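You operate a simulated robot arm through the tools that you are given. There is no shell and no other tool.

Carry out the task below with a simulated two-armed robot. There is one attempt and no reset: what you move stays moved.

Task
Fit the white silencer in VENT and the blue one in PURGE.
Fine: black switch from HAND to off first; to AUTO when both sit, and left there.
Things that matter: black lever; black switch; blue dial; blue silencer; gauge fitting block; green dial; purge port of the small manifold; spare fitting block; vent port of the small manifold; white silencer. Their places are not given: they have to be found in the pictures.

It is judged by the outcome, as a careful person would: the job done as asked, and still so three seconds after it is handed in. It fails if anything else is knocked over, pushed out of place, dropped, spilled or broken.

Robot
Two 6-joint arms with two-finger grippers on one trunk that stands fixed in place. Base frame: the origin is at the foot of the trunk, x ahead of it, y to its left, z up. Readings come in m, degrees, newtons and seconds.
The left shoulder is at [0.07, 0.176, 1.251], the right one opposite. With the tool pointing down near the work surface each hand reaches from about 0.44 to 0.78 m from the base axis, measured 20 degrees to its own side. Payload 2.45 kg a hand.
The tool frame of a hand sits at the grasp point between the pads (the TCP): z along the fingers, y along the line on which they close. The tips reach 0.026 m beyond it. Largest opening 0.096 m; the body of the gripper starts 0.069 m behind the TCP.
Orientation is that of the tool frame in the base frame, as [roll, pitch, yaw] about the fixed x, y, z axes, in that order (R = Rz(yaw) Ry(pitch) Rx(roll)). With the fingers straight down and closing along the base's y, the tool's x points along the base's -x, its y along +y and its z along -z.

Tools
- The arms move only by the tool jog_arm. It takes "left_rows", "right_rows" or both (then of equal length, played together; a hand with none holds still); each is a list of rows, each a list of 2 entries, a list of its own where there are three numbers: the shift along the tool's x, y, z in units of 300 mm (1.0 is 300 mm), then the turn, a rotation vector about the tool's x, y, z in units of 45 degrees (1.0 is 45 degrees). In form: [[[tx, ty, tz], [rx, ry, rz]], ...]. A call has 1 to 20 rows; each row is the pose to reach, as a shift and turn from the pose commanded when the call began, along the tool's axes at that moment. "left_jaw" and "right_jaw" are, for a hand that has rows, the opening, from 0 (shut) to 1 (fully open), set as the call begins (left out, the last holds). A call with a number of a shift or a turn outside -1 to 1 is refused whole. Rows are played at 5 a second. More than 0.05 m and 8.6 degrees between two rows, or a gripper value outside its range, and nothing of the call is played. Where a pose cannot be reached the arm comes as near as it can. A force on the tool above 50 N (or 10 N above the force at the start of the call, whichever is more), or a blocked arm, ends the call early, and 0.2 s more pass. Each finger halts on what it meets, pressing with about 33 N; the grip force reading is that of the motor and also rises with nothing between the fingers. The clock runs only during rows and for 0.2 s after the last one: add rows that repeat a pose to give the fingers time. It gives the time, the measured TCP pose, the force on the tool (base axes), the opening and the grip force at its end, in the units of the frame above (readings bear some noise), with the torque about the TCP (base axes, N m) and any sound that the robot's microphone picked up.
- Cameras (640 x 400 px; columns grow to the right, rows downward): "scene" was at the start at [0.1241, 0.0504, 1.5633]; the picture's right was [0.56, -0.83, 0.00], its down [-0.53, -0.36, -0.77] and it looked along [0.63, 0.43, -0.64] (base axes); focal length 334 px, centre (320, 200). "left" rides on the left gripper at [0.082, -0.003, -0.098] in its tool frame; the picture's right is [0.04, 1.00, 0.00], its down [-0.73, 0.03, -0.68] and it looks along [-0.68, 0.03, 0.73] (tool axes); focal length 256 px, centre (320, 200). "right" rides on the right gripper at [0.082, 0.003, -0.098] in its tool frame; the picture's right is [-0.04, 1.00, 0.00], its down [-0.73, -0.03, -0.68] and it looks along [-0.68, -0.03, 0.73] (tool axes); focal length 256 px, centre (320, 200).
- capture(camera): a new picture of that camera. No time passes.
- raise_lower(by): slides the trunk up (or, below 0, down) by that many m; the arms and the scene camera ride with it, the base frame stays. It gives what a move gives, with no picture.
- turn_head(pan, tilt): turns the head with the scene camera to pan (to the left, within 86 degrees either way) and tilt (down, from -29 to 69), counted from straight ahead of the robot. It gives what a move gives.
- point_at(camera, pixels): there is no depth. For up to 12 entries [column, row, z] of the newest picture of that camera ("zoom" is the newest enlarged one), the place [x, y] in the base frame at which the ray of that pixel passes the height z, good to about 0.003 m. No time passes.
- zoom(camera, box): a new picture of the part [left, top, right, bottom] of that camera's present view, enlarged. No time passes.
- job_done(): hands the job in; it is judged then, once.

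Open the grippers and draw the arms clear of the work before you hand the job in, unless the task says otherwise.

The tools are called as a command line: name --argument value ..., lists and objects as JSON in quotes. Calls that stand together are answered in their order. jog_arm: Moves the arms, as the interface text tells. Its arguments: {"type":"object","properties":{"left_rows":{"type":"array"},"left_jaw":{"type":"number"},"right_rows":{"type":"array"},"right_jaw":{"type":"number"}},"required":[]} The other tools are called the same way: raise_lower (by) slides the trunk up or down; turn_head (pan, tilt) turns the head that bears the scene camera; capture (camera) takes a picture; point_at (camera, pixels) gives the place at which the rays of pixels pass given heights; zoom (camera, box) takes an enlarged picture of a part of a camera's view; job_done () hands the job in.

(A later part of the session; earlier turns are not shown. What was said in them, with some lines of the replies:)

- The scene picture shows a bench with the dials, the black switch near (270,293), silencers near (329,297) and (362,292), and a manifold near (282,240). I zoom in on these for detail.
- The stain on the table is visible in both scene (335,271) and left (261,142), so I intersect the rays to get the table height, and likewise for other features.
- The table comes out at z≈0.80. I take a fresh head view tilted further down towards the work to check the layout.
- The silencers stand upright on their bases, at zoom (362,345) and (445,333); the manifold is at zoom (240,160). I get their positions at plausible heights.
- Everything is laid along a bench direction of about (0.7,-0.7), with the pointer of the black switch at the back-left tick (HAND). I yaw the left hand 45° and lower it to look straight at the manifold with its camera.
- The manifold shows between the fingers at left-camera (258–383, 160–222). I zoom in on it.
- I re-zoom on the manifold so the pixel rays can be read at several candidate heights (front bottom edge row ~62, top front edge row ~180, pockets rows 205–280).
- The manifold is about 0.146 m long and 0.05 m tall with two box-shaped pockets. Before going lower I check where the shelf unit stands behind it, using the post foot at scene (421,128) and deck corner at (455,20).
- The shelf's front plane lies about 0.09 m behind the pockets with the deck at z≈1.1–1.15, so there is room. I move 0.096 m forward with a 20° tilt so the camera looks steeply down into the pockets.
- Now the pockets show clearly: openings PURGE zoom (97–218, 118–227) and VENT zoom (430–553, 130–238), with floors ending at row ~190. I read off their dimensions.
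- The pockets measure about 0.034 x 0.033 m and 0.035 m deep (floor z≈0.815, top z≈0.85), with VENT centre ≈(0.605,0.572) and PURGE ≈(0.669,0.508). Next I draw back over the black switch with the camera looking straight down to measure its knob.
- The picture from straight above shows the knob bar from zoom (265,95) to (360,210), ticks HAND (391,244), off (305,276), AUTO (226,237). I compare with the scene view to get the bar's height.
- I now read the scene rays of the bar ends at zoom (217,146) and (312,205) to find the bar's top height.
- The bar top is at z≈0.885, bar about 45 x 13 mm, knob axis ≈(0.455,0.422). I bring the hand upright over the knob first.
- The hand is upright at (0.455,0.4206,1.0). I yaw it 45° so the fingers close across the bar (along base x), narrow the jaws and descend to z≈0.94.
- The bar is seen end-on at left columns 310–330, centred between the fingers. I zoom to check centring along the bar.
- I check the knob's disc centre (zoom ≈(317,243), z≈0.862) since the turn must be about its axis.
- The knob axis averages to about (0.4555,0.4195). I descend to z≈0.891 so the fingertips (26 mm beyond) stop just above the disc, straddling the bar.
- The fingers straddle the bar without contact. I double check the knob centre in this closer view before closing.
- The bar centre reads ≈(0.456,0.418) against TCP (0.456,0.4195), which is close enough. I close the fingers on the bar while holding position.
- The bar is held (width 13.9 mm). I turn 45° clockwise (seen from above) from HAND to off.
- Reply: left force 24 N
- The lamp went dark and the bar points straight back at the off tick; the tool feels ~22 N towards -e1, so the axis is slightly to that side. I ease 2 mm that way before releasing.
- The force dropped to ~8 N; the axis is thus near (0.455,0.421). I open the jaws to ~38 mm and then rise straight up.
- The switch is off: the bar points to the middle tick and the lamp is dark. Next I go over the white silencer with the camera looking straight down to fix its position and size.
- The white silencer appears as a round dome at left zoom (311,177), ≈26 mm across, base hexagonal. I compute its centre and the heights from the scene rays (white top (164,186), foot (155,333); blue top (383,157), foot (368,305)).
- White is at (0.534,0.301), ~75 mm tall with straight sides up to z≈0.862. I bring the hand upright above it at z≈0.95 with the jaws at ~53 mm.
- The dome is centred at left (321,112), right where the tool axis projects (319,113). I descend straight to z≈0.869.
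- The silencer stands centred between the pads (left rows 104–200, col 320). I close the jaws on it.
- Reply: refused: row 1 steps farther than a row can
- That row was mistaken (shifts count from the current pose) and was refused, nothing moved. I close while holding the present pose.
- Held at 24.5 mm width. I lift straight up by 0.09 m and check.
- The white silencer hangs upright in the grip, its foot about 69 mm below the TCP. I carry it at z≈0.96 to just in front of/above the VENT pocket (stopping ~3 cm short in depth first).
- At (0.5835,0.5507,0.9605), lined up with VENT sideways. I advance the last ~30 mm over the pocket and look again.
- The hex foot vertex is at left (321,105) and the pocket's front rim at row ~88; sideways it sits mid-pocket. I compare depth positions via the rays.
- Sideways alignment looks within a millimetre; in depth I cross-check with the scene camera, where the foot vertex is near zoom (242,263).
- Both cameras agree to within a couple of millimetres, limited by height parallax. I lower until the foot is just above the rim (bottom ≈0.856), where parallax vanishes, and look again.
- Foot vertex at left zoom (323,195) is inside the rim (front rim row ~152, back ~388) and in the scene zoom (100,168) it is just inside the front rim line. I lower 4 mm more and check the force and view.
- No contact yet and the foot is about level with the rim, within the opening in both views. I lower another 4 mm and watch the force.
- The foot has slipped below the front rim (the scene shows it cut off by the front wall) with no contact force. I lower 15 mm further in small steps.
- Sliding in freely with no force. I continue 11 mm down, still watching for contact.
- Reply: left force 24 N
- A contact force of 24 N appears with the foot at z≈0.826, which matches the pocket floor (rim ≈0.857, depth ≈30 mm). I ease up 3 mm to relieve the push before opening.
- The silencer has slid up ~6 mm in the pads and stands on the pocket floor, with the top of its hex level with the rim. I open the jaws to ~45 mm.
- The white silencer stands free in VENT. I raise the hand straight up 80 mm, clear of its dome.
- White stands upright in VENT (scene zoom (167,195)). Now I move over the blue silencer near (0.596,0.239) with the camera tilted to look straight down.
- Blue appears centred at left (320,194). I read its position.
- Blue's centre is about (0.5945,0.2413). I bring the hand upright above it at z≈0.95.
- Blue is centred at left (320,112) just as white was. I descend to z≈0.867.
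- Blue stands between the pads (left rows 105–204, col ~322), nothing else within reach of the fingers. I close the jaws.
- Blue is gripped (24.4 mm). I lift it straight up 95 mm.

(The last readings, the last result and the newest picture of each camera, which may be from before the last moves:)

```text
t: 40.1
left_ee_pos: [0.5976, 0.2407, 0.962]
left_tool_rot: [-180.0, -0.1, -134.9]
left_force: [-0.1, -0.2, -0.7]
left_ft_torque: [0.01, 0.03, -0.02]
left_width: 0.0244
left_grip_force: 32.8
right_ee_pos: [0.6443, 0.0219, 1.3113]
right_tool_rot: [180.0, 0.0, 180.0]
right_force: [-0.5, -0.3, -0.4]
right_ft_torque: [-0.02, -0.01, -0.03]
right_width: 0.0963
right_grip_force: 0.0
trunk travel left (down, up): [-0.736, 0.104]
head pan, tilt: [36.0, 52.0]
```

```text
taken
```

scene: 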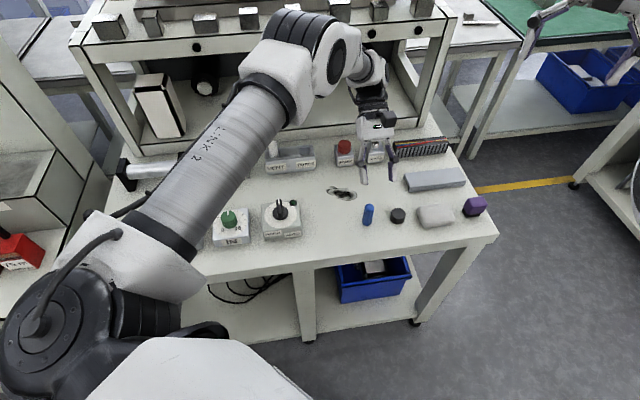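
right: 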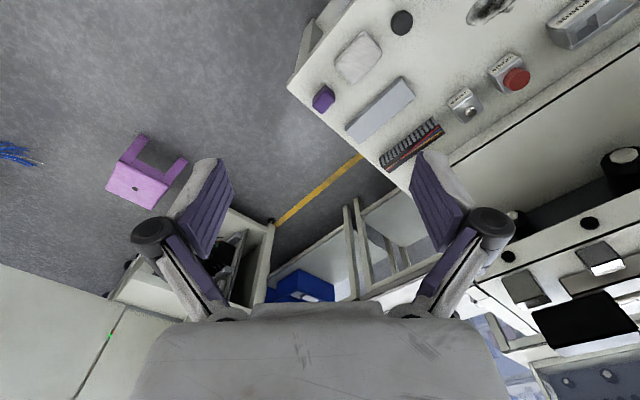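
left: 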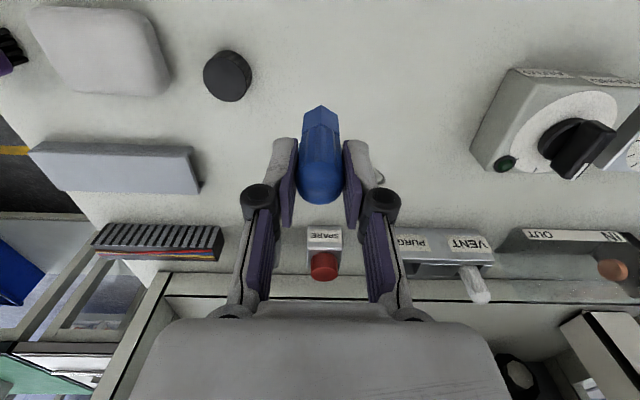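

Blue hangs upright in the grip. I carry it at z≈0.96 to just short of PURGE, keeping clear of the SPARE block and the white silencer.

jog_arm --left_rows '[[[-0.088, 0.057, 0], [0, 0, 0]], [[-0.176, 0.115, 0], [0, 0, 0]], [[-0.264, 0.172, 0], [0, 0, 0]], [[-0.352, 0.229, 0], [0, 0, 0]], [[-0.44, 0.287, 0], [0, 0, 0]], [[-0.528, 0.344, 0], [0, 0, 0]], [[-0.616, 0.401, 0], [0, 0, 0]], [[-0.702, 0.458, 0], [0, 0, 0]], [[-0.702, 0.458, 0], [0, 0, 0]]]'

capture --camera "left"

capture --camera "scene"

```text
t: 42.1
left_ee_pos: [0.6479, 0.4869, 0.9622]
left_tool_rot: [180.0, -0.1, -135.1]
left_force: [0.6, 0.7, -0.2]
left_ft_torque: [-0.02, 0.05, 0.01]
left_width: 0.0244
left_grip_force: 32.9
right_ee_pos: [0.6431, 0.0229, 1.3122]
right_tool_rot: [-180.0, -0.1, -179.9]
right_force: [0.7, 0.4, -0.3]
right_ft_torque: [-0.02, 0.02, 0.03]
right_width: 0.0958
right_grip_force: 0.2
trunk travel left (down, up): [-0.736, 0.104]
head pan, tilt: [36.0, 52.0]
```

```text
taken
```

left: 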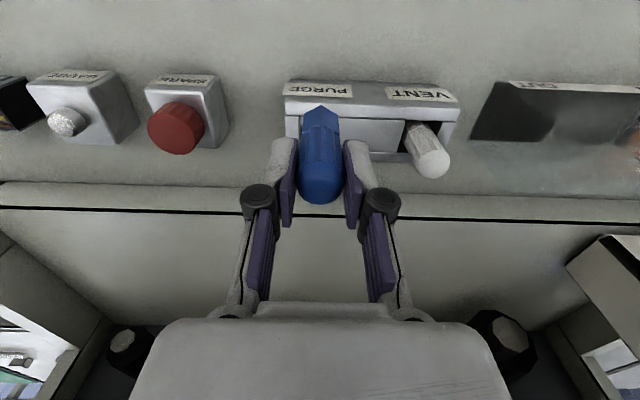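

```text
taken
```

scene: 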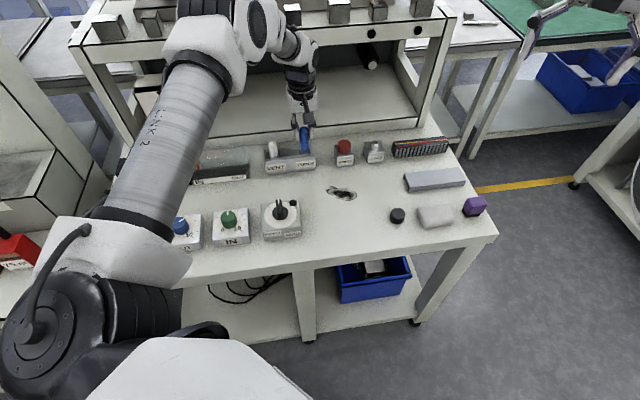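

At (0.648,0.487), in line with PURGE. I advance ~29 mm over the pocket, lower 20 mm and check alignment.

jog_arm --left_rows '[[[-0.05, 0, 0], [0, 0, 0]], [[-0.098, 0, 0.0], [0, 0, 0]], [[-0.098, 0, 0.067], [0, 0, 0]], [[-0.098, 0, 0.067], [0, 0, 0]]]'

capture --camera "left"

zoom --camera "left" --box '[264, 70, 376, 140]'

zoom --camera "scene" --box '[264, 140, 328, 180]'

```text
t: 43.1
left_ee_pos: [0.6678, 0.5085, 0.9428]
left_tool_rot: [180.0, 0.1, -135.0]
left_force: [-0.5, -0.6, 0.1]
left_ft_torque: [0.0, 0.03, 0.03]
left_width: 0.0244
left_grip_force: 33.3
right_ee_pos: [0.6436, 0.0231, 1.3119]
right_tool_rot: [179.9, 0.0, 180.0]
right_force: [-0.2, -0.4, 0.3]
right_ft_torque: [0.02, 0.0, 0.0]
right_width: 0.096
right_grip_force: 0.1
trunk travel left (down, up): [-0.736, 0.104]
head pan, tilt: [36.0, 52.0]
```

```text
taken
```

left: 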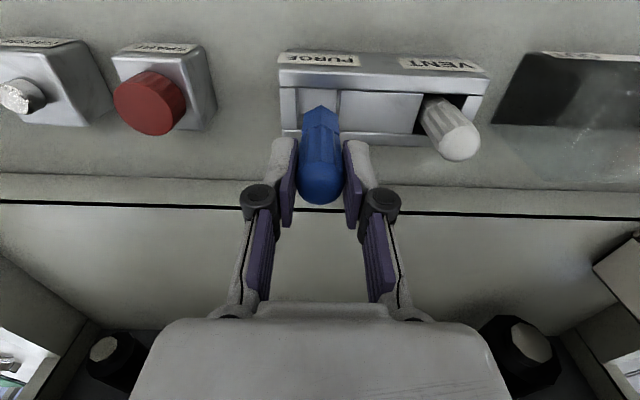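

```text
5.71 times, centred on (320, 105) of left
```

zoom: 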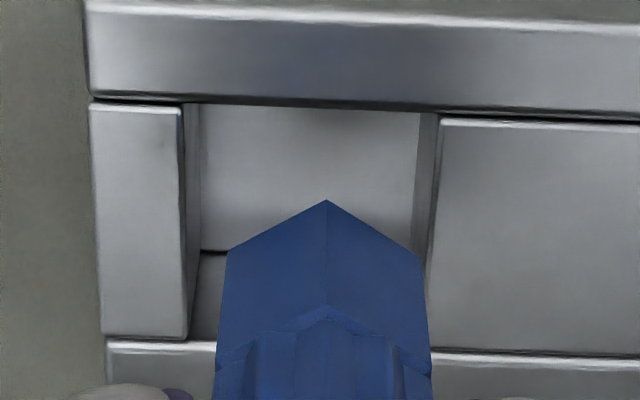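

```text
10.00 times, centred on (296, 160) of scene
```

zoom: 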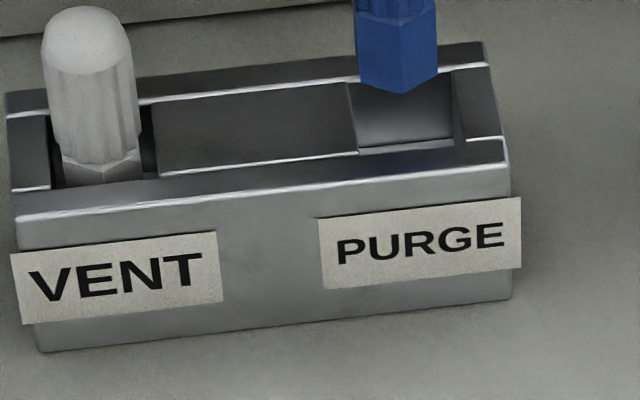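

Compared with the VENT approach, blue sits ~1 mm too far towards VENT and marginally deep (hex 228–422 between edges 183–436). I shift 1.2 mm sideways and 1 mm back while lowering to just above the rim.

jog_arm --left_rows '[[[0.0033, -0.004, 0.025], [0, 0, 0]], [[0.0033, -0.004, 0.055], [0, 0, 0]], [[0.0033, -0.004, 0.055], [0, 0, 0]]]'

zoom --camera "left" --box '[264, 70, 376, 140]'

zoom --camera "scene" --box '[264, 140, 328, 180]'

```text
t: 43.9
left_ee_pos: [0.6688, 0.5065, 0.9259]
left_tool_rot: [-179.9, 0.0, -135.0]
left_force: [0.0, 0.1, -0.6]
left_ft_torque: [0.0, 0.03, 0.01]
left_width: 0.0245
left_grip_force: 32.9
right_ee_pos: [0.6446, 0.0217, 1.3112]
right_tool_rot: [-180.0, 0.0, -180.0]
right_force: [-0.5, 0.5, -0.2]
right_ft_torque: [0.05, 0.01, 0.0]
right_width: 0.0961
right_grip_force: 0.0
trunk travel left (down, up): [-0.736, 0.104]
head pan, tilt: [36.0, 52.0]
```

```text
5.71 times, centred on (320, 105) of left
```

zoom: 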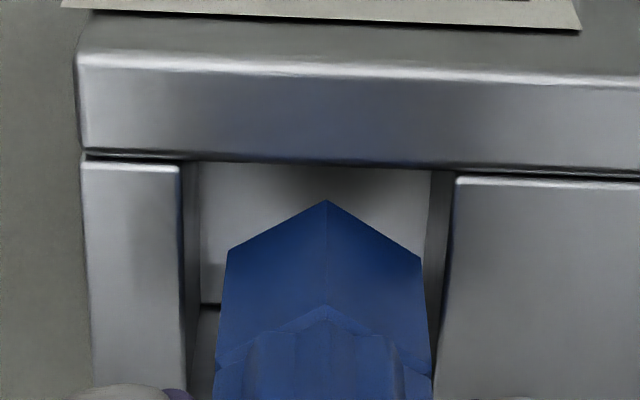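

```text
10.00 times, centred on (296, 160) of scene
```

zoom: 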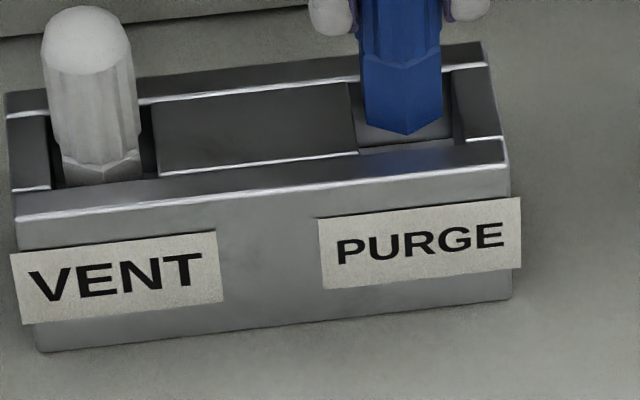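

Blue still needs ~1.1 mm towards the SPARE side (hex centre 324 versus pocket centre 315). I shift that and lower 5 mm.

jog_arm --left_rows '[[[0, -0.0037, 0], [0, 0, 0]], [[0, -0.0037, 0.008], [0, 0, 0]], [[0, -0.0037, 0.017], [0, 0, 0]], [[0, -0.0037, 0.017], [0, 0, 0]]]'

zoom --camera "left" --box '[264, 70, 376, 140]'

zoom --camera "scene" --box '[264, 140, 328, 180]'

```text
t: 44.9
left_ee_pos: [0.6687, 0.5068, 0.9214]
left_tool_rot: [-180.0, 0.0, -135.0]
left_force: [-0.3, 0.0, 0.2]
left_ft_torque: [0.03, -0.01, -0.02]
left_width: 0.0244
left_grip_force: 33.3
right_ee_pos: [0.6443, 0.0231, 1.3116]
right_tool_rot: [180.0, -0.1, -180.0]
right_force: [-0.4, 0.2, 0.2]
right_ft_torque: [0.0, 0.0, -0.03]
right_width: 0.0962
right_grip_force: 0.0
trunk travel left (down, up): [-0.736, 0.104]
head pan, tilt: [36.0, 52.0]
```

```text
5.71 times, centred on (320, 105) of left
```

zoom: 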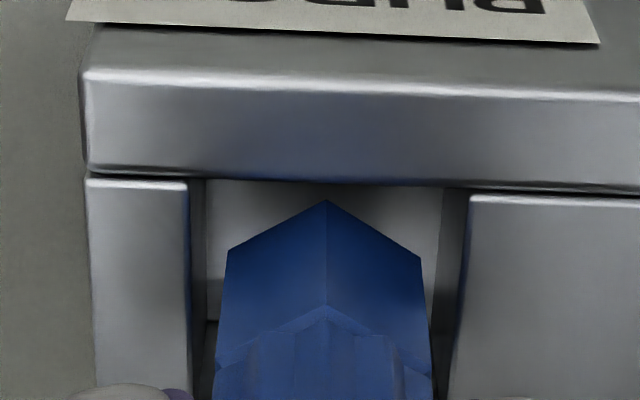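

```text
10.00 times, centred on (296, 160) of scene
```

zoom: 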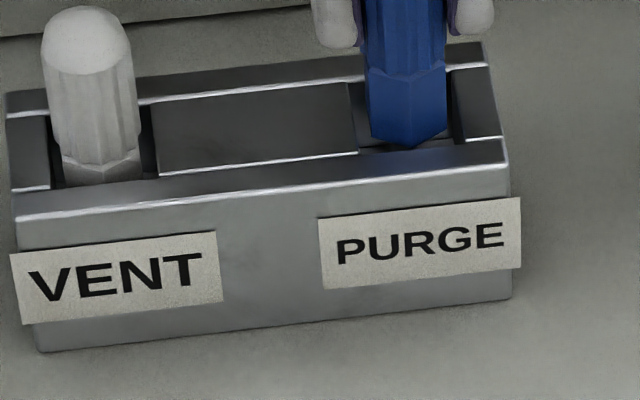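

Now the hex (228–421) is centred between the pocket edges (190–463) and inside the front rim. I lower 5 mm and check for contact.

jog_arm --left_rows '[[[0, 0, 0.008], [0, 0, 0]], [[0, 0, 0.017], [0, 0, 0]], [[0, 0, 0.017], [0, 0, 0]]]'

zoom --camera "left" --box '[264, 70, 376, 140]'

zoom --camera "scene" --box '[264, 140, 328, 180]'

```text
t: 45.7
left_ee_pos: [0.6683, 0.5055, 0.9155]
left_tool_rot: [-180.0, 0.0, -135.0]
left_force: [1.1, -0.3, -0.4]
left_ft_torque: [-0.03, -0.04, 0.02]
left_width: 0.0246
left_grip_force: 33.3
right_ee_pos: [0.6439, 0.0234, 1.3117]
right_tool_rot: [180.0, 0.0, -179.9]
right_force: [-0.4, 0.1, -0.3]
right_ft_torque: [-0.01, 0.02, 0.0]
right_width: 0.0962
right_grip_force: 0.0
trunk travel left (down, up): [-0.736, 0.104]
head pan, tilt: [36.0, 52.0]
```

```text
5.71 times, centred on (320, 105) of left
```

zoom: 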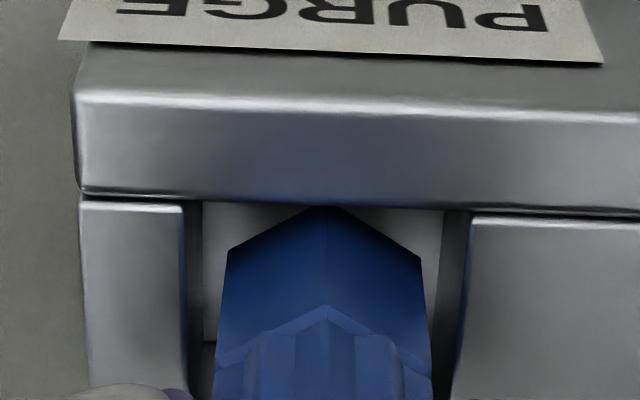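

```text
10.00 times, centred on (296, 160) of scene
```

zoom: 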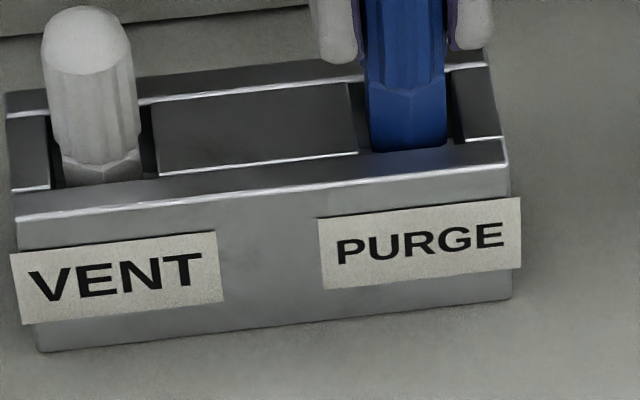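

The foot is inside PURGE with no contact. I lower 11 mm more towards the floor.

jog_arm --left_rows '[[[0, 0, 0.012], [0, 0, 0]], [[0, 0, 0.024], [0, 0, 0]], [[0, 0, 0.036], [0, 0, 0]], [[0, 0, 0.036], [0, 0, 0]]]'

zoom --camera "left" --box '[264, 80, 376, 150]'

```text
t: 46.7
left_ee_pos: [0.6671, 0.5069, 0.9047]
left_tool_rot: [180.0, 0.1, -135.0]
left_force: [-0.1, -0.1, -0.6]
left_ft_torque: [0.01, 0.01, 0.01]
left_width: 0.0242
left_grip_force: 33.0
right_ee_pos: [0.6449, 0.0228, 1.3118]
right_tool_rot: [180.0, 0.0, 180.0]
right_force: [0.2, -0.8, 0.4]
right_ft_torque: [-0.02, 0.02, -0.02]
right_width: 0.096
right_grip_force: 0.1
trunk travel left (down, up): [-0.736, 0.104]
head pan, tilt: [36.0, 52.0]
```

```text
5.71 times, centred on (320, 115) of left
```

zoom: 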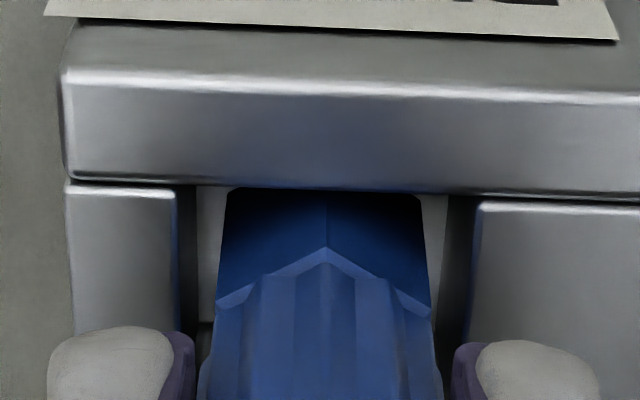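

Free so far at z=0.9047. I lower the last few millimetres in 1.5 mm rows to touch the floor.

jog_arm --left_rows '[[[0, 0, 0.005], [0, 0, 0]], [[0, 0, 0.01], [0, 0, 0]], [[0, 0, 0.016], [0, 0, 0]], [[0, 0, 0.016], [0, 0, 0]]]'

zoom --camera "left" --box '[264, 80, 376, 150]'

```text
t: 47.7
left_ee_pos: [0.6691, 0.5056, 0.8995]
left_tool_rot: [-179.9, -0.1, -135.0]
left_force: [0.2, 0.5, -0.4]
left_ft_torque: [0.01, -0.02, 0.01]
left_width: 0.0245
left_grip_force: 32.6
right_ee_pos: [0.6442, 0.0235, 1.3113]
right_tool_rot: [-180.0, 0.1, -180.0]
right_force: [-0.3, 0.3, 0.2]
right_ft_torque: [0.03, 0.05, 0.04]
right_width: 0.0959
right_grip_force: 0.1
trunk travel left (down, up): [-0.736, 0.104]
head pan, tilt: [36.0, 52.0]
```

```text
5.71 times, centred on (320, 115) of left
```

zoom: 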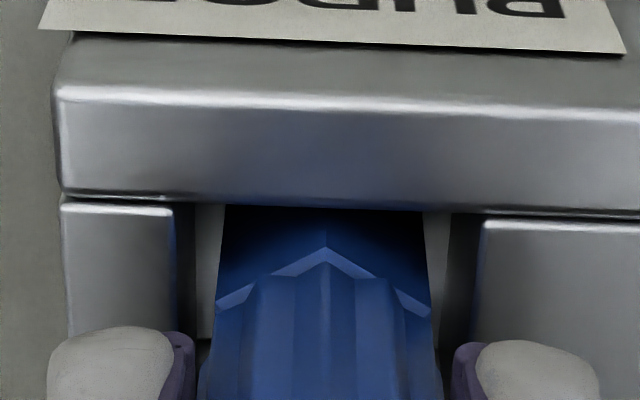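

No contact yet with the foot at z≈0.8305. I continue 5 mm in small rows.

jog_arm --left_rows '[[[0, 0, 0.005], [0, 0, 0]], [[0, 0, 0.01], [0, 0, 0]], [[0, 0, 0.015], [0, 0, 0]], [[0, 0, 0.015], [0, 0, 0]]]'

zoom --camera "left" --box '[264, 80, 376, 150]'

zoom --camera "scene" --box '[256, 130, 336, 180]'

```text
t: 48.7
left_ee_pos: [0.6672, 0.5051, 0.8982]
left_tool_rot: [-180.0, 0.2, -134.8]
left_force: [0.6, 2.6, 9.6]
left_ft_torque: [0.13, -0.1, 0.02]
left_width: 0.0244
left_grip_force: 33.4
right_ee_pos: [0.6432, 0.0216, 1.3133]
right_tool_rot: [-180.0, 0.0, 180.0]
right_force: [0.1, 0.3, -0.1]
right_ft_torque: [-0.02, 0.02, -0.01]
right_width: 0.0959
right_grip_force: 0.1
trunk travel left (down, up): [-0.736, 0.104]
head pan, tilt: [36.0, 52.0]
```

```text
5.71 times, centred on (320, 115) of left
```

zoom: 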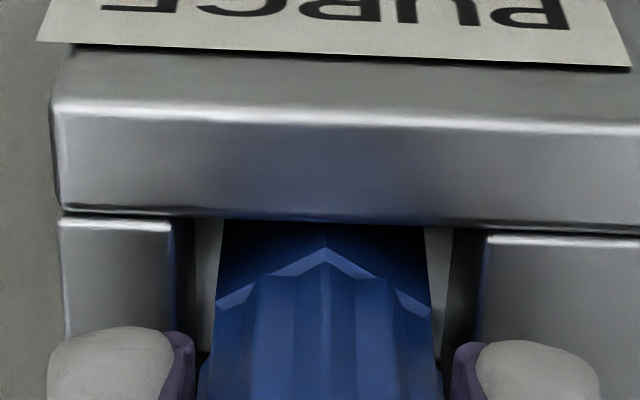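

```text
8.00 times, centred on (296, 155) of scene
```

zoom: 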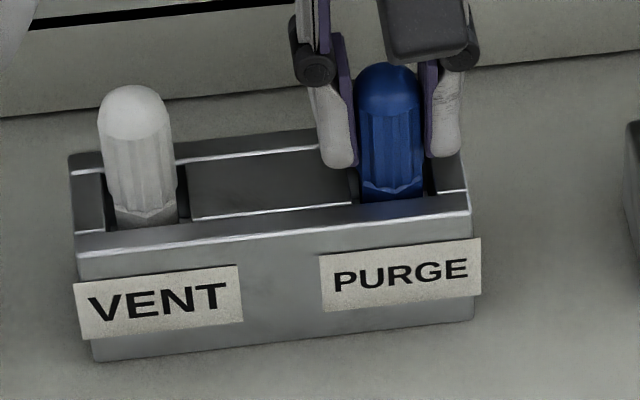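

Blue has touched the floor (9.6 N, foot z≈0.829). I zoom closely on both silencers to compare their seating depth before releasing.

zoom --camera "scene" --box '[264, 136, 296, 164]'

zoom --camera "scene" --box '[292, 134, 324, 162]'

```text
14.29 times, centred on (280, 150) of scene
```

zoom: 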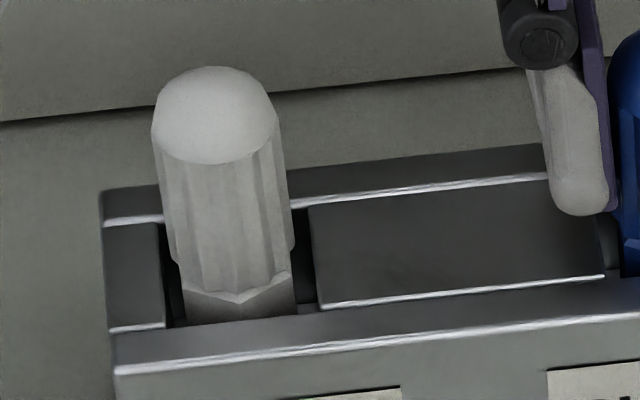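

```text
14.29 times, centred on (308, 148) of scene
```

zoom: 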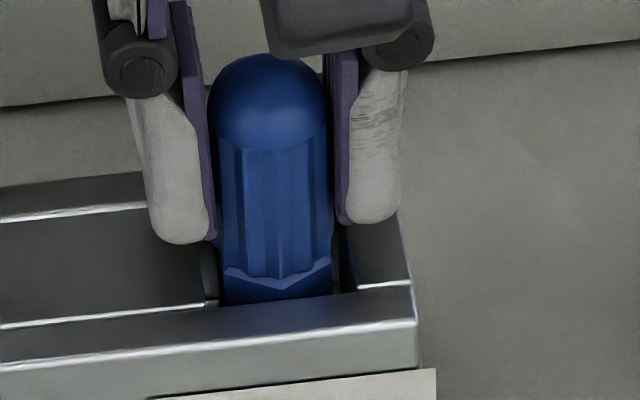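

Both stand equally deep and vertical (hex tops at the rim). I ease off 2 mm and open the jaws on blue to ~45 mm.

jog_arm --left_rows '[[[0, 0, -0.006], [0, 0, 0]], [[0, 0, -0.006], [0, 0, 0]]]'

jog_arm --left_rows '[[[0, 0, -0.002], [0, 0, 0]], [[0, 0, -0.002], [0, 0, 0]], [[0, 0, -0.002], [0, 0, 0]]]' --left_jaw 0.47

capture --camera "left"

zoom --camera "scene" --box '[256, 130, 336, 180]'

```text
t: 49.3
left_ee_pos: [0.6685, 0.5042, 0.8969]
left_tool_rot: [180.0, 0.0, -135.0]
left_force: [1.0, -0.1, 4.3]
left_ft_torque: [-0.03, -0.08, -0.01]
left_width: 0.0244
left_grip_force: 33.0
right_ee_pos: [0.6442, 0.0221, 1.3107]
right_tool_rot: [-179.9, 0.0, -179.9]
right_force: [-0.1, -0.6, -0.1]
right_ft_torque: [0.03, -0.01, 0.01]
right_width: 0.0959
right_grip_force: 0.1
trunk travel left (down, up): [-0.736, 0.104]
head pan, tilt: [36.0, 52.0]
```

```text
t: 50.1
left_ee_pos: [0.668, 0.5056, 0.8974]
left_tool_rot: [180.0, -0.1, -134.9]
left_force: [-0.7, -0.4, 0.7]
left_ft_torque: [0.04, -0.01, 0.01]
left_width: 0.0454
left_grip_force: 0.1
right_ee_pos: [0.6444, 0.0224, 1.3112]
right_tool_rot: [180.0, 0.0, -179.9]
right_force: [0.0, 0.0, 0.7]
right_ft_torque: [0.0, 0.0, 0.0]
right_width: 0.0959
right_grip_force: 0.0
trunk travel left (down, up): [-0.736, 0.104]
head pan, tilt: [36.0, 52.0]
```

```text
taken
```

left: 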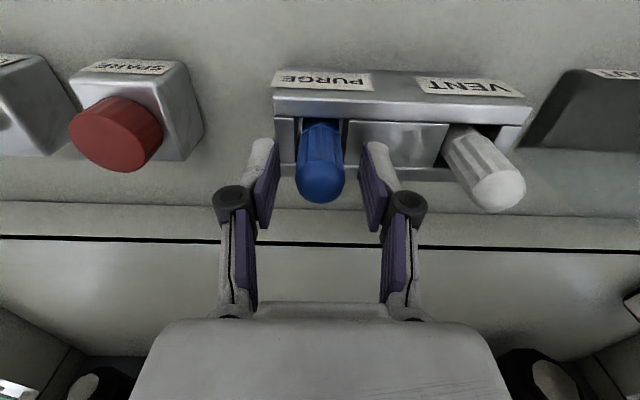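

```text
8.00 times, centred on (296, 155) of scene
```

zoom: 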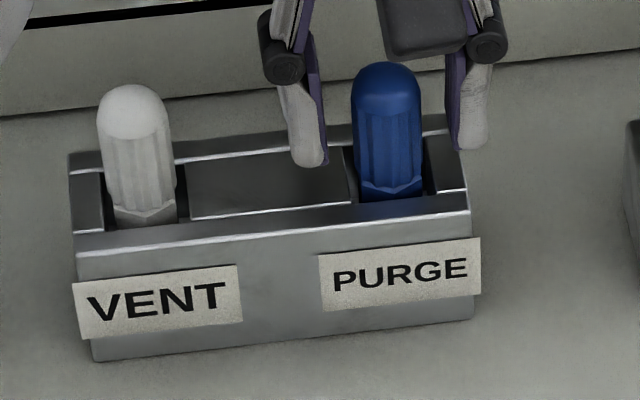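

Blue stands free in PURGE. I raise the hand straight up 85 mm and look at both.

jog_arm --left_rows '[[[0, 0, -0.06], [0, 0, 0]], [[0, 0, -0.14], [0, 0, 0]], [[0, 0, -0.22], [0, 0, 0]], [[0, 0, -0.3], [0, 0, 0]], [[0, 0, -0.3], [0, 0, 0]]]'

capture --camera "left"

zoom --camera "left" --box '[260, 30, 420, 130]'

zoom --camera "scene" --box '[256, 130, 336, 180]'

```text
t: 51.3
left_ee_pos: [0.669, 0.5064, 0.9878]
left_tool_rot: [179.9, -0.1, -134.9]
left_force: [-0.6, -0.2, 0.2]
left_ft_torque: [-0.01, 0.02, 0.0]
left_width: 0.0452
left_grip_force: 0.1
right_ee_pos: [0.6439, 0.0225, 1.3108]
right_tool_rot: [-180.0, 0.0, 180.0]
right_force: [0.4, -0.8, -0.7]
right_ft_torque: [-0.03, -0.01, 0.02]
right_width: 0.096
right_grip_force: 0.0
trunk travel left (down, up): [-0.736, 0.104]
head pan, tilt: [36.0, 52.0]
```

```text
taken
```

left: 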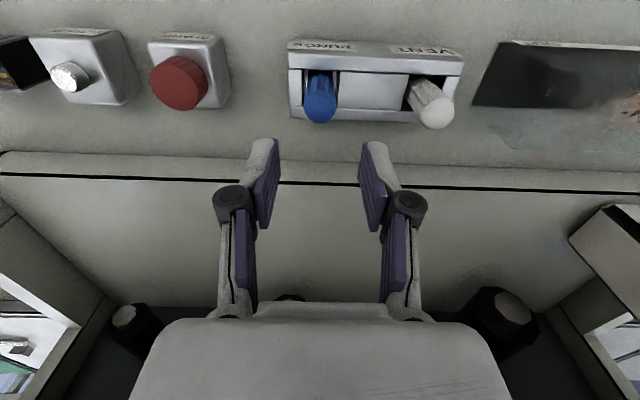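

```text
4.00 times, centred on (340, 80) of left
```

zoom: 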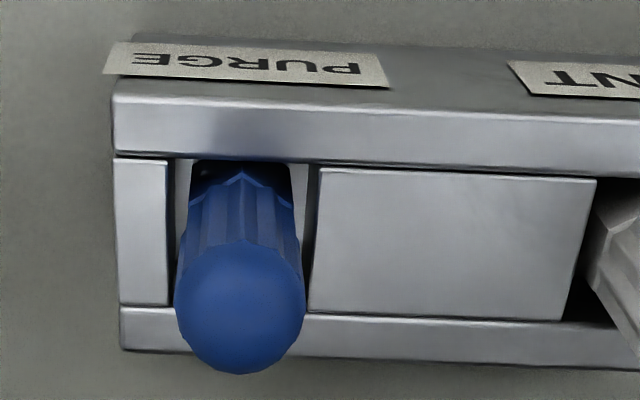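

```text
8.00 times, centred on (296, 155) of scene
```

zoom: 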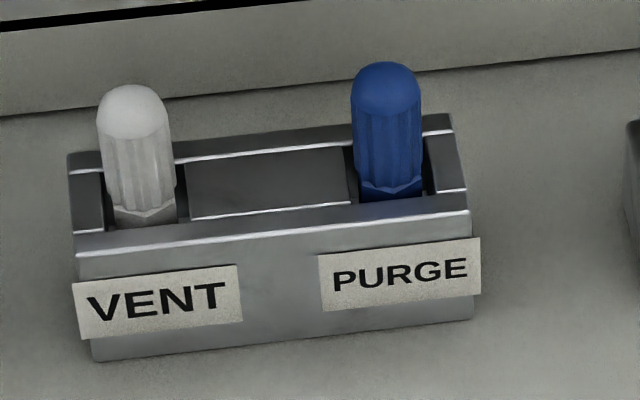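

Both silencers stand upright and equally deep in their ports. Now I return above the black switch knob, axis ≈(0.455,0.421), at the same yaw, with fingers across the bar.

jog_arm --left_rows '[[[0.1, 0.043, 0], [0, 0, 0]], [[0.2, 0.086, 0], [0, 0, 0]], [[0.3, 0.129, 0], [0, 0, 0]], [[0.4, 0.172, 0], [0, 0, 0]], [[0.5, 0.215, 0], [0, 0, 0]], [[0.6, 0.258, 0], [0, 0, 0]], [[0.705, 0.303, 0.05], [0, 0, 0]], [[0.705, 0.303, 0.15], [0, 0, 0]], [[0.705, 0.303, 0.15], [0, 0, 0]]]' --left_jaw 0.42

capture --camera "left"

zoom --camera "scene" --box '[228, 150, 340, 240]'

```text
t: 53.3
left_ee_pos: [0.4541, 0.4205, 0.9419]
left_tool_rot: [180.0, 0.0, -134.7]
left_force: [0.4, -0.5, -0.3]
left_ft_torque: [-0.01, -0.04, -0.02]
left_width: 0.0404
left_grip_force: 0.1
right_ee_pos: [0.6449, 0.0227, 1.312]
right_tool_rot: [-179.9, 0.0, 180.0]
right_force: [0.3, -0.3, 0.2]
right_ft_torque: [0.0, 0.03, 0.0]
right_width: 0.0961
right_grip_force: 0.1
trunk travel left (down, up): [-0.736, 0.104]
head pan, tilt: [36.0, 52.0]
```

```text
taken
```

left: 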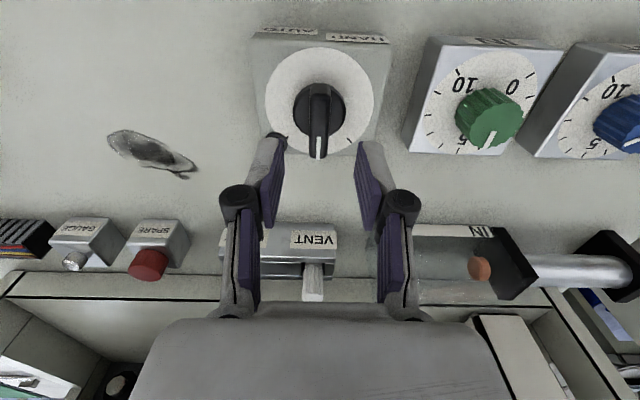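

```text
4.44 times, centred on (284, 195) of scene
```

zoom: 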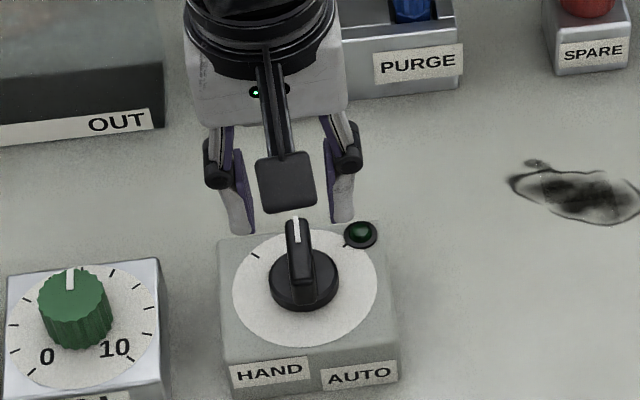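

The bar is centred between the fingers (left col 319) and points to off. I narrow the jaws slightly and descend to z≈0.891.

jog_arm --left_rows '[[[0, 0, 0.04], [0, 0, 0]], [[0, 0, 0.08], [0, 0, 0]], [[0, 0, 0.12], [0, 0, 0]], [[0, 0, 0.15], [0, 0, 0]], [[0, 0, 0.168], [0, 0, 0]], [[0, 0, 0.168], [0, 0, 0]]]' --left_jaw 0.34

capture --camera "left"

zoom --camera "left" --box '[240, 100, 400, 220]'

```text
t: 54.7
left_ee_pos: [0.4564, 0.4192, 0.8928]
left_tool_rot: [180.0, 0.0, -135.0]
left_force: [-0.2, 0.3, 0.6]
left_ft_torque: [0.0, 0.0, 0.01]
left_width: 0.0329
left_grip_force: 0.0
right_ee_pos: [0.6437, 0.0221, 1.3114]
right_tool_rot: [-179.9, 0.1, 180.0]
right_force: [0.0, -0.3, 0.2]
right_ft_torque: [0.01, -0.01, 0.0]
right_width: 0.0963
right_grip_force: 0.0
trunk travel left (down, up): [-0.736, 0.104]
head pan, tilt: [36.0, 52.0]
```

```text
taken
```

left: 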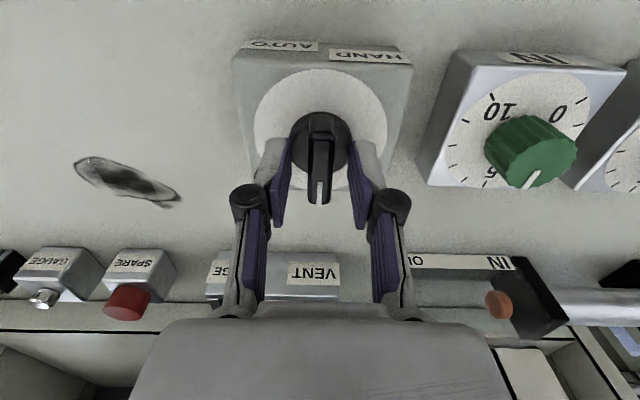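

```text
3.33 times, centred on (320, 160) of left
```

zoom: 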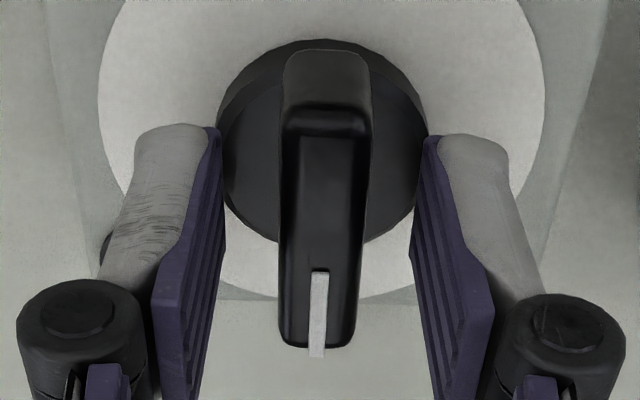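

The bar is centred between the pads and the tips are above the disc. I close on it.

jog_arm --left_rows '[[[0, 0, 0], [0, 0, 0]], [[0, 0, 0], [0, 0, 0]], [[0, 0, 0], [0, 0, 0]]]' --left_jaw 0.0

```text
t: 55.5
left_ee_pos: [0.4552, 0.4202, 0.8931]
left_tool_rot: [180.0, 0.0, -135.0]
left_force: [-1.6, 2.2, 0.7]
left_ft_torque: [0.15, -0.04, -0.02]
left_width: 0.0139
left_grip_force: 40.0
right_ee_pos: [0.644, 0.0236, 1.3109]
right_tool_rot: [179.9, 0.0, -179.9]
right_force: [0.3, -0.2, 0.1]
right_ft_torque: [-0.01, -0.01, 0.02]
right_width: 0.096
right_grip_force: 0.1
trunk travel left (down, up): [-0.736, 0.104]
head pan, tilt: [36.0, 52.0]
```

Held with only ~3 N side force. I turn 45° clockwise from off to AUTO.

jog_arm --left_rows '[[[0, 0, 0], [0, 0, 0.125]], [[0, 0, 0], [0, 0, 0.25]], [[0, 0, 0], [0, 0, 0.375]], [[0, 0, 0], [0, 0, 0.5]], [[0, 0, 0], [0, 0, 0.625]], [[0, 0, 0], [0, 0, 0.75]], [[0, 0, 0], [0, 0, 0.875]], [[0, 0, 0], [0, 0, 1.0]], [[0, 0, 0], [0, 0, 1.0]]]'

capture --camera "left"

capture --camera "scene"

zoom --camera "scene" --box '[228, 150, 340, 240]'

```text
t: 57.5
left_ee_pos: [0.4538, 0.4199, 0.8923]
left_tool_rot: [180.0, -0.1, 180.0]
left_force: [0.5, 2.0, -0.2]
left_ft_torque: [0.03, -0.5, 0.0]
left_width: 0.014
left_grip_force: 40.7
right_ee_pos: [0.644, 0.0228, 1.3109]
right_tool_rot: [179.9, 0.0, 180.0]
right_force: [-0.2, -0.1, -0.5]
right_ft_torque: [0.03, -0.03, -0.03]
right_width: 0.0959
right_grip_force: 0.1
trunk travel left (down, up): [-0.736, 0.104]
head pan, tilt: [36.0, 52.0]
```

```text
taken
```

left: 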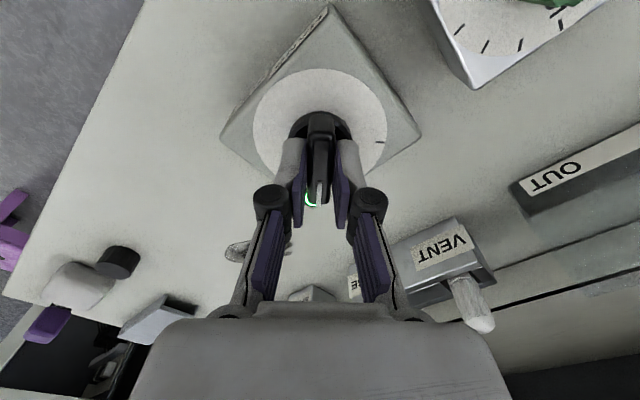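

```text
taken
```

scene: 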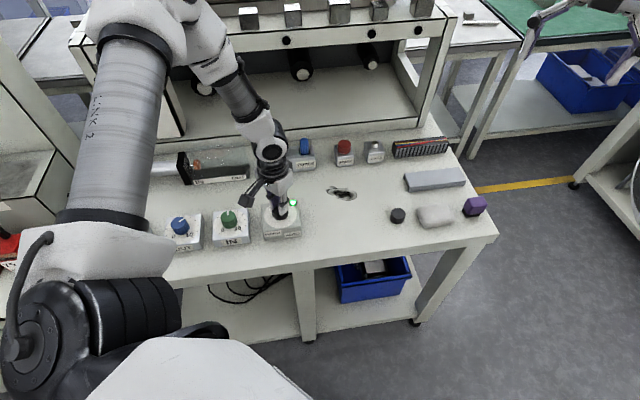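

```text
4.44 times, centred on (284, 195) of scene
```

zoom: 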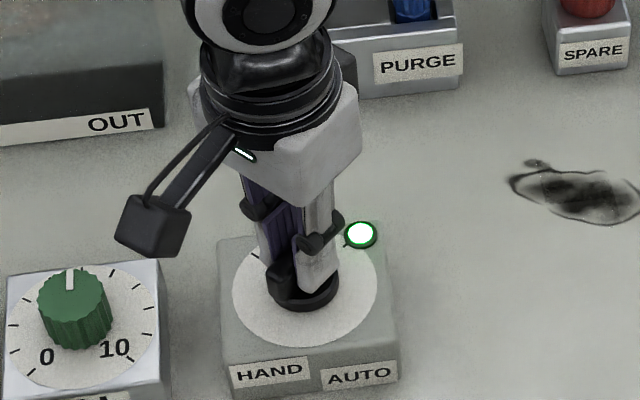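

The lamp lit green and the yaw reached 180°, so the switch is in AUTO. I open the jaws modestly, then rise straight up.

jog_arm --left_rows '[[[0, 0, 0], [0, 0, 0]], [[0, 0, 0], [0, 0, 0]], [[0, 0, 0], [0, 0, 0]]]' --left_jaw 0.4

jog_arm --left_rows '[[[0, 0, -0.06], [0, 0, 0]], [[0, 0, -0.14], [0, 0, 0]], [[0, 0, -0.23], [0, 0, 0]], [[0, 0, -0.33], [0, 0, 0]], [[0, 0, -0.45], [0, 0, 0]], [[0, 0, -0.57], [0, 0, 0]], [[0, 0, -0.57], [0, 0, 0]]]'

capture --camera "left"

capture --camera "scene"

zoom --camera "scene" --box '[220, 120, 348, 240]'

```text
t: 58.3
left_ee_pos: [0.4555, 0.4199, 0.8937]
left_tool_rot: [-179.9, -0.1, 180.0]
left_force: [0.4, 0.1, 0.2]
left_ft_torque: [-0.04, 0.01, 0.0]
left_width: 0.0384
left_grip_force: 0.0
right_ee_pos: [0.6447, 0.0231, 1.3114]
right_tool_rot: [-179.9, 0.0, 180.0]
right_force: [0.1, 0.0, -0.2]
right_ft_torque: [0.0, -0.04, 0.01]
right_width: 0.0957
right_grip_force: 0.0
trunk travel left (down, up): [-0.736, 0.104]
head pan, tilt: [36.0, 52.0]
```

```text
t: 59.9
left_ee_pos: [0.4547, 0.4219, 1.0633]
left_tool_rot: [-179.9, 0.0, 180.0]
left_force: [0.1, -0.9, -0.6]
left_ft_torque: [0.0, 0.02, 0.03]
left_width: 0.0387
left_grip_force: 0.1
right_ee_pos: [0.6449, 0.0222, 1.3103]
right_tool_rot: [-180.0, 0.0, 180.0]
right_force: [0.6, 0.6, -0.2]
right_ft_torque: [-0.01, 0.05, 0.02]
right_width: 0.0962
right_grip_force: 0.0
trunk travel left (down, up): [-0.736, 0.104]
head pan, tilt: [36.0, 52.0]
```

```text
taken
```

left: 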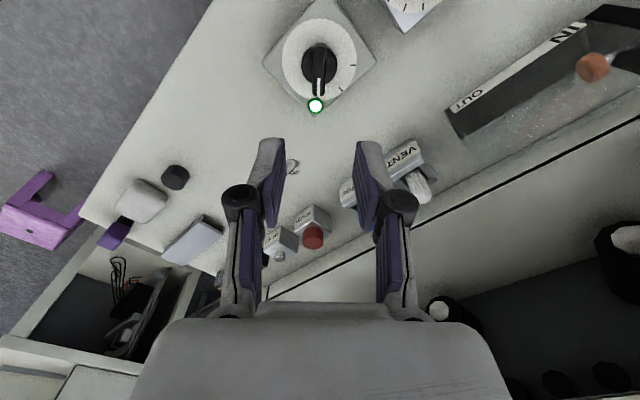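

```text
taken
```

scene: 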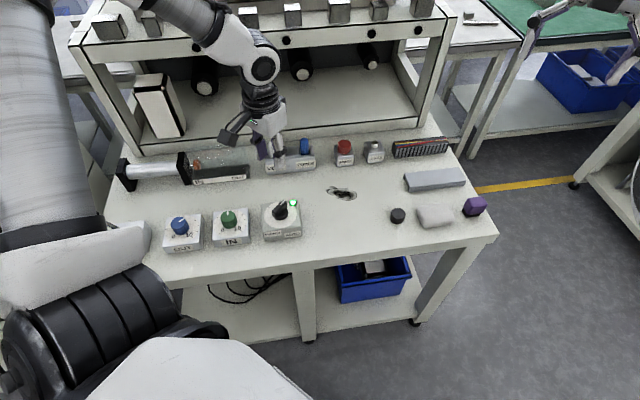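

```text
3.33 times, centred on (284, 180) of scene
```

zoom: 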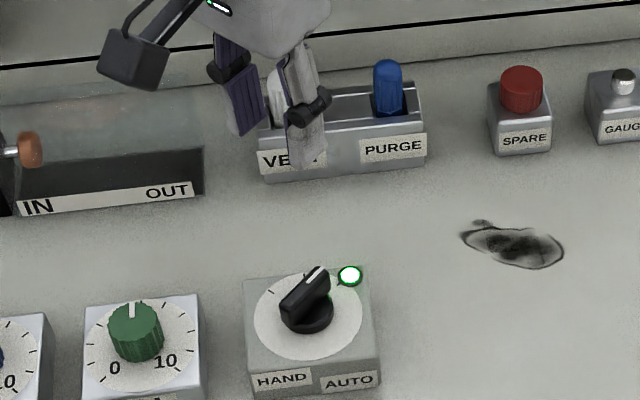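

The pointer is at AUTO with the green lamp lit. I draw the left arm up and back to its starting place with the jaws open, then check the whole bench.

jog_arm --left_rows '[[[0.02, 0.04, -0.1], [0, 0, 0]], [[0.1, 0.09, -0.2], [0, 0, 0]], [[0.2, 0.138, -0.3], [0, 0, 0]], [[0.25, 0.138, -0.4], [0, 0, 0]], [[0.25, 0.138, -0.4], [0, 0, 0]]]' --left_jaw 1.0

capture --camera "scene"

zoom --camera "scene" --box '[220, 120, 400, 240]'

zoom --camera "scene" --box '[256, 130, 336, 180]'

capture --camera "left"

```text
t: 61.1
left_ee_pos: [0.422, 0.4521, 1.1611]
left_tool_rot: [180.0, 0.0, -179.9]
left_force: [-0.3, 0.5, -0.8]
left_ft_torque: [-0.01, -0.01, 0.0]
left_width: 0.096
left_grip_force: 0.1
left hand out of reach, approached as far as the arm can: row 3, 4, 5
right_ee_pos: [0.6434, 0.0239, 1.3121]
right_tool_rot: [-179.9, -0.2, -180.0]
right_force: [-0.6, 1.2, 0.0]
right_ft_torque: [-0.01, 0.01, 0.02]
right_width: 0.0963
right_grip_force: 0.0
trunk travel left (down, up): [-0.736, 0.104]
head pan, tilt: [36.0, 52.0]
```

```text
taken
```

scene: 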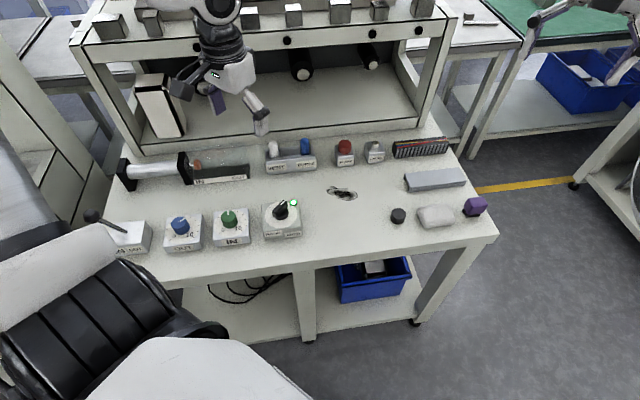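

```text
3.33 times, centred on (310, 180) of scene
```

zoom: 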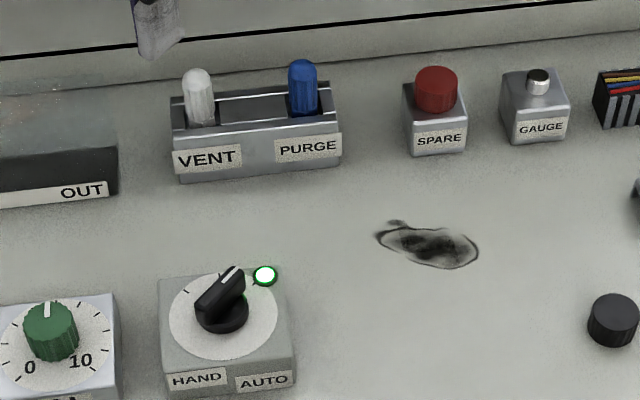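

```text
8.00 times, centred on (296, 155) of scene
```

zoom: 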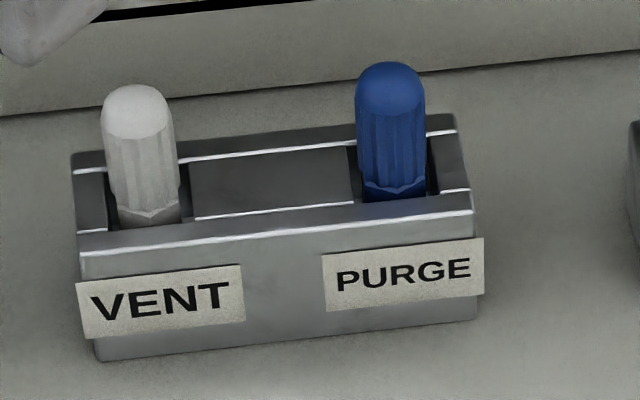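

```text
taken
```

left: 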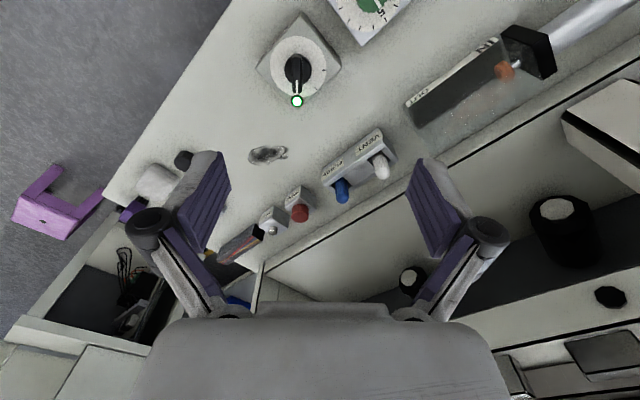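

White stands in VENT, blue in PURGE, the switch points to AUTO with the green lamp lit, everything else is in its place, and both hands are open and clear. I hand the job in.

job_done

```text
The job is handed in.
```

The white silencer is standing in VENT and the blue one in PURGE, and the black switch is now at AUTO with its lamp lit green.

- **Order:** I turned the switch from HAND to off before touching either silencer. I only moved it on to AUTO once both were standing on their pocket floors.
- **Seating:** In the last pictures both silencers were upright and at the same depth. White sits perhaps a millimetre or two further back in its pocket than blue.
- **Contact:** White met the floor of VENT with about 24 N and slid roughly 6 mm up in the fingers before I let go. Blue touched down in PURGE with about 10 N.
- **Everything else:** The dials, the lever and the spare and gauge blocks look unmoved. Both hands are open and clear of the work.
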